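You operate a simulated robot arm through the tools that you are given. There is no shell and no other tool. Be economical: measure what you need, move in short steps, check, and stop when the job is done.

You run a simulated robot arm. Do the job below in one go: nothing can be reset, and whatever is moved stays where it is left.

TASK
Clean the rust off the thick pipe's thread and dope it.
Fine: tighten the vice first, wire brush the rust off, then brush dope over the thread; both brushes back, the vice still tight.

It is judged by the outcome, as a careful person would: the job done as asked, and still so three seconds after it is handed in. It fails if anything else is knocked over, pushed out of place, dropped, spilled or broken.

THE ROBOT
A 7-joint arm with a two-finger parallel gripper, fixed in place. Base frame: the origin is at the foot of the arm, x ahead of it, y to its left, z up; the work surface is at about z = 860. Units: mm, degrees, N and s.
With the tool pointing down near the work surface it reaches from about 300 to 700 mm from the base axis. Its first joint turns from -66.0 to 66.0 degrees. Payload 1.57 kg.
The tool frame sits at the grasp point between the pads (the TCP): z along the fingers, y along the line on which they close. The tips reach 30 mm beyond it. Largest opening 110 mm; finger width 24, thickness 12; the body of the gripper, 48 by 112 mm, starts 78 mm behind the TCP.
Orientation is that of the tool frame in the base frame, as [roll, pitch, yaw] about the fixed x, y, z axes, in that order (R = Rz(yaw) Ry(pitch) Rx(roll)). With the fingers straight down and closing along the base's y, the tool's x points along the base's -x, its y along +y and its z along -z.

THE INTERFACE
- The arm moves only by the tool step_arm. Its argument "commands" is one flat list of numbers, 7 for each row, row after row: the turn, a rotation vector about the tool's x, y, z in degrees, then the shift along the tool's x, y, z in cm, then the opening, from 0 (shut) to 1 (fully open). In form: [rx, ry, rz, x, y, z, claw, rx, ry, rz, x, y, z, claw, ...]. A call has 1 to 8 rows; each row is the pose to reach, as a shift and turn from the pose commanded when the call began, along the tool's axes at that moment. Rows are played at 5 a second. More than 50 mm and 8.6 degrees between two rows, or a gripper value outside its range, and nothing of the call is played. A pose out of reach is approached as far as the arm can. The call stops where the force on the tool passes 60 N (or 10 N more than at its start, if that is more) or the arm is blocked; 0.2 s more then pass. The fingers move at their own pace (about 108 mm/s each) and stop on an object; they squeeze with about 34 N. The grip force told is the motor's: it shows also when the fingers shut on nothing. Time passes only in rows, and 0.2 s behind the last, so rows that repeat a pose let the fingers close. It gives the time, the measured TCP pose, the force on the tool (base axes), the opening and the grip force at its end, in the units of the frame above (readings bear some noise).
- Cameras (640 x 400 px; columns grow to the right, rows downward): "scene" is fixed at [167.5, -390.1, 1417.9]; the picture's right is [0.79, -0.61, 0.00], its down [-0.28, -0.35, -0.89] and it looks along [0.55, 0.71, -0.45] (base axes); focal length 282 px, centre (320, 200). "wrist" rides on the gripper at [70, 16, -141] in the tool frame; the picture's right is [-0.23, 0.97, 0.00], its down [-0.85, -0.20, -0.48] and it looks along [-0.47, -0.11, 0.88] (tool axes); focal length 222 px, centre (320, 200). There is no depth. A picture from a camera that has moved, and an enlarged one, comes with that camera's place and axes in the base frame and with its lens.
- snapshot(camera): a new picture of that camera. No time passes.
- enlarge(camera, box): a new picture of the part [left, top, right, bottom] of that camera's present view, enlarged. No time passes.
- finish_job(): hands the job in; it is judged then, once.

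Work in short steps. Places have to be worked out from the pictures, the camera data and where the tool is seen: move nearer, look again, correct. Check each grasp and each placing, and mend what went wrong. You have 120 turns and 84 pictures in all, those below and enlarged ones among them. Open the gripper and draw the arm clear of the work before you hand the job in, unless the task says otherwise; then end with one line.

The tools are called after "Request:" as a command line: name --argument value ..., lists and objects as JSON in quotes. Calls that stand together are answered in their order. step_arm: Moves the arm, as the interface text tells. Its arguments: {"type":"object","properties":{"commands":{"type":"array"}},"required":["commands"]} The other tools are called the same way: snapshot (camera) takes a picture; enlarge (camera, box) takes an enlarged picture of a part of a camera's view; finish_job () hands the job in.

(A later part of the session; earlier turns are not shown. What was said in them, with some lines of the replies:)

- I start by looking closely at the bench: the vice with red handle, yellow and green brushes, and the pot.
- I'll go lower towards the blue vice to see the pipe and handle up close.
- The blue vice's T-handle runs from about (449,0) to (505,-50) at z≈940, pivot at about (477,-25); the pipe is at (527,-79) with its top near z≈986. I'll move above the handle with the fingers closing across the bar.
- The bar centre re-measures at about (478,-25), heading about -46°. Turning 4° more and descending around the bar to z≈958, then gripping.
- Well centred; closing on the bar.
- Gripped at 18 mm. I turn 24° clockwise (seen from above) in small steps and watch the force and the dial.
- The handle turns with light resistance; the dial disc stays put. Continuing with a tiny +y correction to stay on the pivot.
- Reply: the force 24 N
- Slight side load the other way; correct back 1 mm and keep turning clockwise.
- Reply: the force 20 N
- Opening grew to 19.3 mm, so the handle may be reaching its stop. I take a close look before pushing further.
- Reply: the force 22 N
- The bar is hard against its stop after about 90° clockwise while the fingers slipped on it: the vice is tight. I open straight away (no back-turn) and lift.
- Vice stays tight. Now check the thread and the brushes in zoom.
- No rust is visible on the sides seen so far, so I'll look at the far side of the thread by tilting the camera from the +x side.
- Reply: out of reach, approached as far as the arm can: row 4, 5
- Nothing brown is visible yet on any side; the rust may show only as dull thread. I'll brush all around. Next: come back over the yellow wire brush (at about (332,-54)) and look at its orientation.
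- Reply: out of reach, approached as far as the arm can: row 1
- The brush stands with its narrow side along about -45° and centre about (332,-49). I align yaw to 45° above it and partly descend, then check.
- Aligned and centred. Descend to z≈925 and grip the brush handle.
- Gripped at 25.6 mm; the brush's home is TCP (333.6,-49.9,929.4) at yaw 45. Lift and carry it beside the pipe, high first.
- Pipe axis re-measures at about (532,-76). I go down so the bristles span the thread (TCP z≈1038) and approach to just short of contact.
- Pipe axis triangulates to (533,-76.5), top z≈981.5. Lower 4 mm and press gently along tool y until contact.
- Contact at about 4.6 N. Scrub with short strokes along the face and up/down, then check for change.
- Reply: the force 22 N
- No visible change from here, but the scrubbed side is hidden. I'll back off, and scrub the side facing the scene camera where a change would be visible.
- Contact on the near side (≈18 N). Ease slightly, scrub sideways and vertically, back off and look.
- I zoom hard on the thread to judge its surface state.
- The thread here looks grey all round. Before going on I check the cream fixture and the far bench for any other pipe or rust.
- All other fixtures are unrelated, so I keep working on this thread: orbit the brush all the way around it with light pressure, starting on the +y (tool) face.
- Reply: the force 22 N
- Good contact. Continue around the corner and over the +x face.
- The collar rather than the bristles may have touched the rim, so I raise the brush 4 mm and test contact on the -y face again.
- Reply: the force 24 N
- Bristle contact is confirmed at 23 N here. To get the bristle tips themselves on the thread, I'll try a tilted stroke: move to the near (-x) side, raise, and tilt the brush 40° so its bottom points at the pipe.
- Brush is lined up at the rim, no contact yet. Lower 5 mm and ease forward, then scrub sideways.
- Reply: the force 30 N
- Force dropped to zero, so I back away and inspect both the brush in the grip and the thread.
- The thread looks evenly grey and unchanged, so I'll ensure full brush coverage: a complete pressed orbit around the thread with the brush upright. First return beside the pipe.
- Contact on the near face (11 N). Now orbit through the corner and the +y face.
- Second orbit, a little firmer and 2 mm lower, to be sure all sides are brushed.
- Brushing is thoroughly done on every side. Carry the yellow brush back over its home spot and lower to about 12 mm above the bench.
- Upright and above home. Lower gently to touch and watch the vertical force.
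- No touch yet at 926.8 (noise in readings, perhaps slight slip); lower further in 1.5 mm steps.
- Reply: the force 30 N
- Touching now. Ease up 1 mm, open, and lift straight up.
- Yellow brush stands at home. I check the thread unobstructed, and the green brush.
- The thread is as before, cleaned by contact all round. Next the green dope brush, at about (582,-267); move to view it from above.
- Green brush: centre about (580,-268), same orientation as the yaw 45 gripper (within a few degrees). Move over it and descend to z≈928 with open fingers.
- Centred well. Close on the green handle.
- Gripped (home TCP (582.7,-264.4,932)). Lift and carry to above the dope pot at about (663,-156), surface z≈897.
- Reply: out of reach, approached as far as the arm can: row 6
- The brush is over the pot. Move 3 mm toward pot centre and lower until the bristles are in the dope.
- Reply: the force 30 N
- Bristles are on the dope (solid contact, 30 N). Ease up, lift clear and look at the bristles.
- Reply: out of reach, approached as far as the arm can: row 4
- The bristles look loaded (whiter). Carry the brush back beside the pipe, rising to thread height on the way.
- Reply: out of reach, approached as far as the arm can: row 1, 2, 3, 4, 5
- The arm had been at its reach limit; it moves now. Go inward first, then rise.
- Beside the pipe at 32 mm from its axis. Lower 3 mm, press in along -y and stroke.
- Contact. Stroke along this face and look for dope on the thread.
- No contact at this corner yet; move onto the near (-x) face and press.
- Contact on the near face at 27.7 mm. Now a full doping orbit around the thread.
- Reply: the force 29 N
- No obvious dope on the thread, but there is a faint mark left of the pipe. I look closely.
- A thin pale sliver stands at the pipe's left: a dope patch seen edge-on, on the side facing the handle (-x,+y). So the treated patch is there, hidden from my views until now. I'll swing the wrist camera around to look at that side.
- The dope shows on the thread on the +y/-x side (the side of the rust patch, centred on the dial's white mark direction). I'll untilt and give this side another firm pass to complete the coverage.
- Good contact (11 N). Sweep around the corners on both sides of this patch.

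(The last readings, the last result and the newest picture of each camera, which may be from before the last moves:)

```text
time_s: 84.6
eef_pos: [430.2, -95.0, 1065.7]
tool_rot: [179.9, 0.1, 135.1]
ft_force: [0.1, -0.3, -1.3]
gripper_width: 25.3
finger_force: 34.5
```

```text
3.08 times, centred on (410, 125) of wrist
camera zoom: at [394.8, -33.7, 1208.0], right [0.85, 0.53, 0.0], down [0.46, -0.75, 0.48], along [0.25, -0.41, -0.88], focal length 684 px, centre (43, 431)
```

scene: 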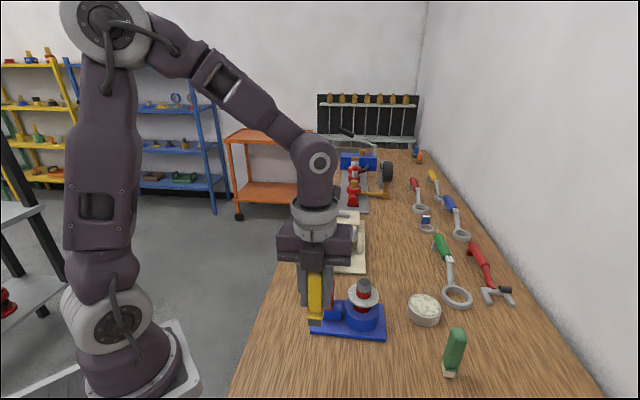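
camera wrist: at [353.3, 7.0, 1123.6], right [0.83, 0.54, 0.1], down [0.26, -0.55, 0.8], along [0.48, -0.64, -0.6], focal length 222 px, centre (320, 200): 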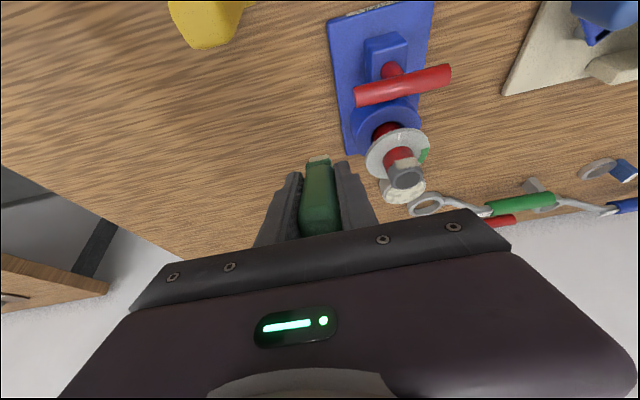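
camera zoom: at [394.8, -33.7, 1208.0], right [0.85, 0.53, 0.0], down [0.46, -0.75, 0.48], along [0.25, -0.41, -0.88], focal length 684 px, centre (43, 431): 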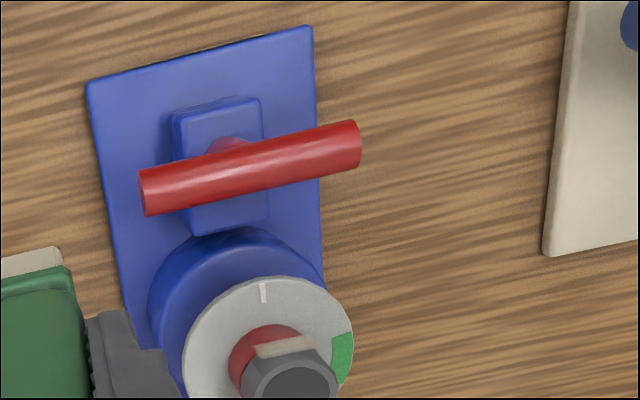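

The dope patch stays complete and the handle is still in its tight position. Now return the green brush: swing back to yaw 45 and over its home, keeping high.

Request:
step_arm --commands '[0, 0, 8.4, -2.9, -0.15, 0, 0, 0, 0, 16.8, -5.7, -0.3, 0, 0, 0, 0, 25.2, -8.6, -0.45, 0, 0, 0, 0, 33.6, -11.4, -0.6, 0, 0, 0, 0, 42, -14.3, -0.75, 0, 0, 0, 0, 50.4, -17.1, -0.9, 0, 0, 0, 0, 58.8, -20, -1.05, 0, 0, 0, 0, 67.2, -22.8, -1.18, 0, 0]'

Request:
step_arm --commands '[0, 0, 8, 0, 0, 0, 0, 0, 0, 16, 0, 0, 0, 0, 0, 0, 22.9, 0, 0, 0, 0, 0, 0, 22.9, 0, 0, 0, 0]'

Request:
enlarge --camera "wrist" --box '[60, 50, 180, 150]'

```text
time_s: 86.4
eef_pos: [586.3, -263.0, 1067.6]
tool_rot: [-179.9, 0.0, 67.5]
ft_force: [-0.7, -0.8, -0.7]
gripper_width: 25.4
finger_force: 34.1
```

```text
time_s: 87.4
eef_pos: [584.7, -262.0, 1067.2]
tool_rot: [-180.0, 0.0, 44.7]
ft_force: [-0.7, 0.0, 0.0]
gripper_width: 25.3
finger_force: 34.5
```

```text
4.00 times, centred on (120, 100) of wrist
camera zoom: at [647.5, -224.9, 1208.1], right [0.52, -0.85, 0.0], down [-0.75, -0.46, 0.48], along [-0.41, -0.25, -0.88], focal length 888 px, centre (1120, 600)
```

zoom: 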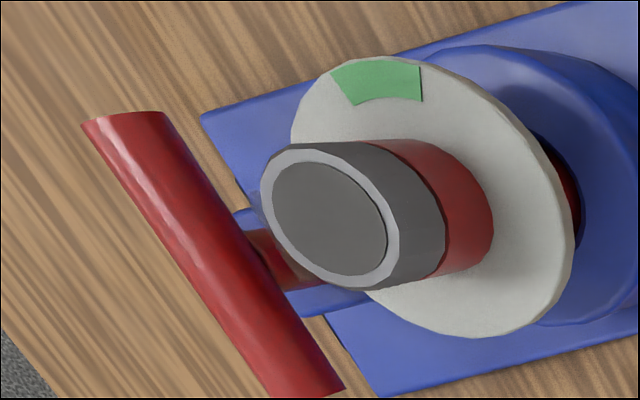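

Handle tight, no leftovers elsewhere. Lower the green brush to about 10 mm above its home spot.

Request:
step_arm --commands '[0, 0, 0, -0.2, 0, 4, 0, 0, 0, 0, -0.2, 0, 8, 0, 0, 0, 0, -0.2, 0, 11, 0, 0, 0, 0, -0.2, 0, 12.5, 0]'

Request:
step_arm --commands '[0, 0, 0, 0, 0, 0.4, 0, 0, 0, 0, 0, 0, 0.8, 0]'

Request:
step_arm --commands '[0, 0, 0, 0, 0, 0.15, 0, 0, 0, 0, 0, 0, 0.25, 0]'

```text
time_s: 88.4
eef_pos: [584.5, -265.9, 942.9]
tool_rot: [179.9, 0.0, 44.8]
ft_force: [0.4, -0.3, -0.8]
gripper_width: 25.4
finger_force: 34.6
```

```text
time_s: 89.0
eef_pos: [583.4, -265.5, 934.7]
tool_rot: [-179.9, 0.1, 44.9]
ft_force: [0.1, -0.1, -0.3]
gripper_width: 25.4
finger_force: 33.7
```

```text
time_s: 89.6
eef_pos: [583.8, -264.1, 931.6]
tool_rot: [180.0, 0.0, 44.9]
ft_force: [-3.8, 3.2, 14.9]
gripper_width: 25.4
finger_force: 34.2
```

Touched at the home height (15 N). Check that it stands upright before release.

Request:
enlarge --camera "scene" --box '[400, 290, 500, 385]'

Request:
step_arm --commands '[0, 0, 0, 0, 0, -0.05, 0, 0, 0, 0, 0, 0, -0.05, 0.35, 0, 0, 0, 0, 0, -0.05, 0.6, 0, 0, 0, 0, 0, -0.05, 0.6, 0, 0, 0, 0, 0, -4.5, 0.6, 0, 0, 0, 0, 0, -9, 0.6, 0, 0, 0, 0, 0, -13.5, 0.6]'

Request:
step_arm --commands '[0, 0, 0, -2, -3, -1, 0.6, 0, 0, 0, -4, -6, -2, 0.6, 0, 0, 0, -6, -9.5, -3, 0.6, 0, 0, 0, -8, -12, -5, 0.6, 0, 0, 0, -10, -14, -7, 0.6]'

Request:
snapshot --camera "scene"

```text
4.21 times, centred on (450, 338) of scene
camera zoom: at [167.2, -389.9, 1418.0], right [0.79, -0.61, 0.0], down [-0.28, -0.35, -0.89], along [0.55, 0.71, -0.45], focal length 1185 px, centre (-227, -379)
```

zoom: 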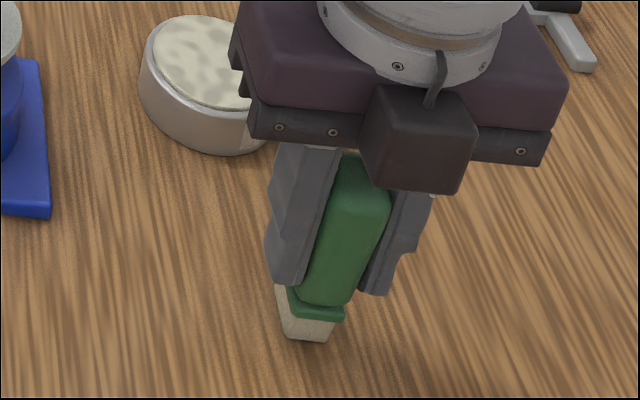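

```text
time_s: 91.2
eef_pos: [584.8, -263.4, 1063.7]
tool_rot: [-179.9, 0.0, 45.0]
ft_force: [-0.1, 0.5, -0.2]
gripper_width: 65.9
finger_force: 0.0
```

```text
time_s: 92.4
eef_pos: [413.2, -236.1, 1134.0]
tool_rot: [180.0, 0.0, 45.0]
ft_force: [1.1, 0.7, 0.4]
gripper_width: 66.0
finger_force: 0.1
```

```text
5 pictures are left
```

scene: 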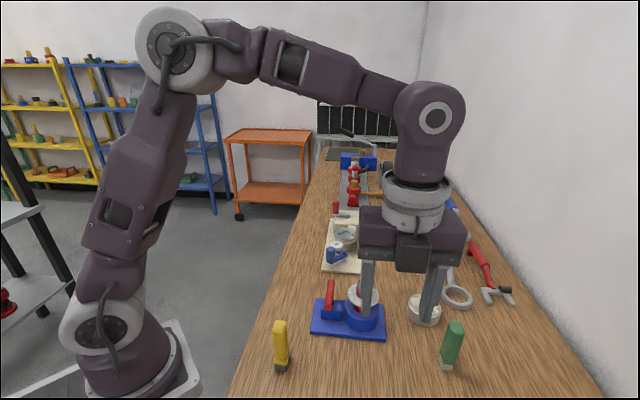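

Both brushes stand, but the green one may be slightly shifted or leaning; zoom in to compare.

Request:
enlarge --camera "scene" --box '[400, 285, 490, 385]'

```text
4.00 times, centred on (445, 335) of scene
camera zoom: at [167.5, -390.1, 1417.9], right [0.79, -0.61, 0.0], down [-0.28, -0.35, -0.89], along [0.55, 0.71, -0.45], focal length 1126 px, centre (-180, -340)
```

zoom: 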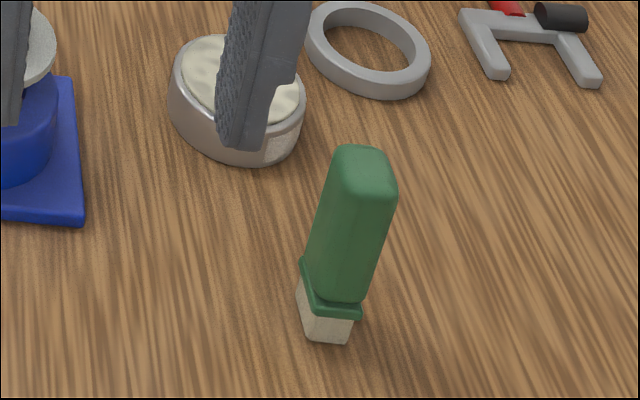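

It is upright but about 14 mm off its original spot (along tool +x). I'll regrasp it and move it back.

Request:
step_arm --commands '[0, 0, 0, 2.8, 3.5, 1.5, 0.6, 0, 0, 0, 5.5, 7, 3, 0.6, 0, 0, 0, 8.3, 10.5, 5, 0.6, 0, 0, 0, 11.1, 13.9, 7, 0.6, 0, 0, 0, 11.1, 13.9, 11, 0.6, 0, 0, 0, 11.1, 13.9, 15.5, 0.6, 0, 0, 0, 11.1, 13.9, 20.2, 0.6]'

Request:
enlarge --camera "wrist" --box '[240, 100, 400, 240]'

```text
time_s: 94.0
eef_pos: [592.4, -260.0, 934.3]
tool_rot: [180.0, 0.0, 44.8]
ft_force: [-0.2, -0.5, -1.1]
gripper_width: 66.1
finger_force: 0.1
```

```text
2.86 times, centred on (320, 170) of wrist
camera zoom: at [654.2, -221.6, 1075.0], right [0.53, -0.85, 0.0], down [-0.75, -0.46, 0.48], along [-0.41, -0.25, -0.88], focal length 635 px, centre (320, 286)
```

zoom: 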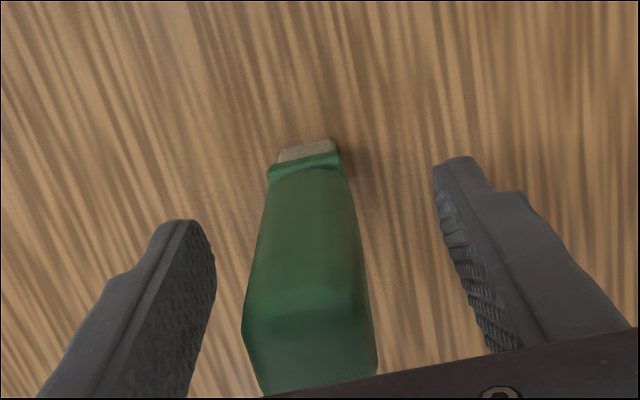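

Shift 4 mm in -y to centre, close, lift 8 mm, move 12.5 mm back in -x, and lower.

Request:
step_arm --commands '[0, 0, 0, 0, -0.4, 0, 0.5, 0, 0, 0, 0, -0.4, 0, 0.2, 0, 0, 0, 0, -0.4, 0, 0, 0, 0, 0, 0, -0.4, 0, 0, 0, 0, 0, 0, -0.4, -0.8, 0, 0, 0, 0, -0.7, -0.4, -0.8, 0, 0, 0, 0, -1.25, -0.4, -0.8, 0, 0, 0, 0, -1.25, -0.4, -0.4, 0]'

Request:
step_arm --commands '[0, 0, 0, 0, 0, 0.2, 0, 0, 0, 0, 0, 0, 0.35, 0]'

```text
time_s: 95.8
eef_pos: [577.2, -262.3, 936.2]
tool_rot: [179.9, 0.0, 44.9]
ft_force: [0.5, -0.2, -0.6]
gripper_width: 25.1
finger_force: 34.2
```

```text
time_s: 96.4
eef_pos: [577.2, -262.3, 934.4]
tool_rot: [-179.9, 0.0, 44.9]
ft_force: [-3.6, 2.0, 10.2]
gripper_width: 25.4
finger_force: 33.9
```

Touched (10 N). It reads ~5 mm low in y; lift slightly, correct 4 mm, set down, release and lift off.

Request:
step_arm --commands '[0, 0, 0, 0, 0, -0.6, 0, 0, 0, 0, 0, 0.4, -0.6, 0, 0, 0, 0, 0, 0.4, -0.2, 0, 0, 0, 0, 0, 0.4, -0.03, 0]'

Request:
step_arm --commands '[0, 0, 0, 0, 0, 0, 0.3, 0, 0, 0, 0, 0, 0, 0.6, 0, 0, 0, 0, 0, 0, 0.6, 0, 0, 0, 0, 0, -4.5, 0.6, 0, 0, 0, 0, 0, -9, 0.6, 0, 0, 0, 0, 0, -13.5, 0.6]'

Request:
step_arm --commands '[0, 0, 0, -2, -3, -1, 0.6, 0, 0, 0, -4, -6, -2, 0.6, 0, 0, 0, -6, -9.5, -3, 0.6, 0, 0, 0, -9, -12.5, -5, 0.6, 0, 0, 0, -12, -15, -7, 0.6, 0, 0, 0, -14, -18, -9, 0.6]'

Request:
enlarge --camera "scene" --box '[240, 250, 500, 400]'

```text
time_s: 97.4
eef_pos: [581.0, -265.7, 933.7]
tool_rot: [180.0, 0.0, 45.0]
ft_force: [0.2, 0.1, -0.7]
gripper_width: 25.2
finger_force: 34.2
```

```text
time_s: 98.8
eef_pos: [581.1, -260.8, 1070.9]
tool_rot: [180.0, 0.0, 44.9]
ft_force: [-0.2, -0.9, 0.2]
gripper_width: 66.0
finger_force: 0.1
```

```text
time_s: 100.2
eef_pos: [355.6, -231.6, 1159.6]
tool_rot: [-180.0, 0.1, 44.9]
ft_force: [0.1, -0.7, -0.3]
gripper_width: 66.1
finger_force: 0.0
```

```text
2.46 times, centred on (370, 325) of scene
camera zoom: at [167.5, -390.1, 1417.9], right [0.79, -0.61, 0.0], down [-0.28, -0.35, -0.89], along [0.55, 0.71, -0.45], focal length 693 px, centre (197, -108)
```

zoom: 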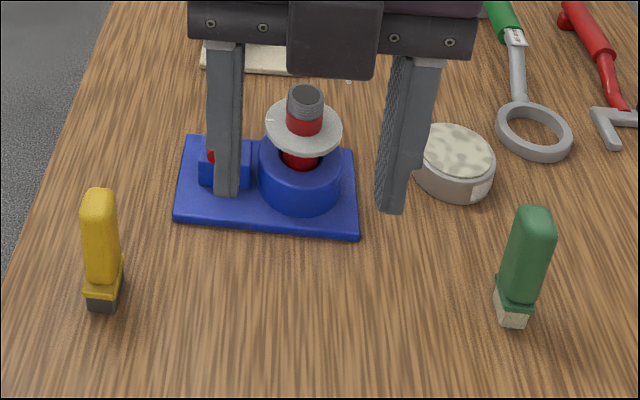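

Both brushes stand upright on their original spots, the handle is at its tight stop, the pot is in place and the arm is clear. Handing in.

Request:
finish_job

```text
The job is handed in.
```

I handed the job in with the vice tight, the thick pipe's thread wire-brushed all round and doped, and both brushes standing back in their places. I never saw rust on the thread before or after brushing, so I can't confirm by sight that it came off. The dope also showed on only one side of the thread, though I brushed it on all round.
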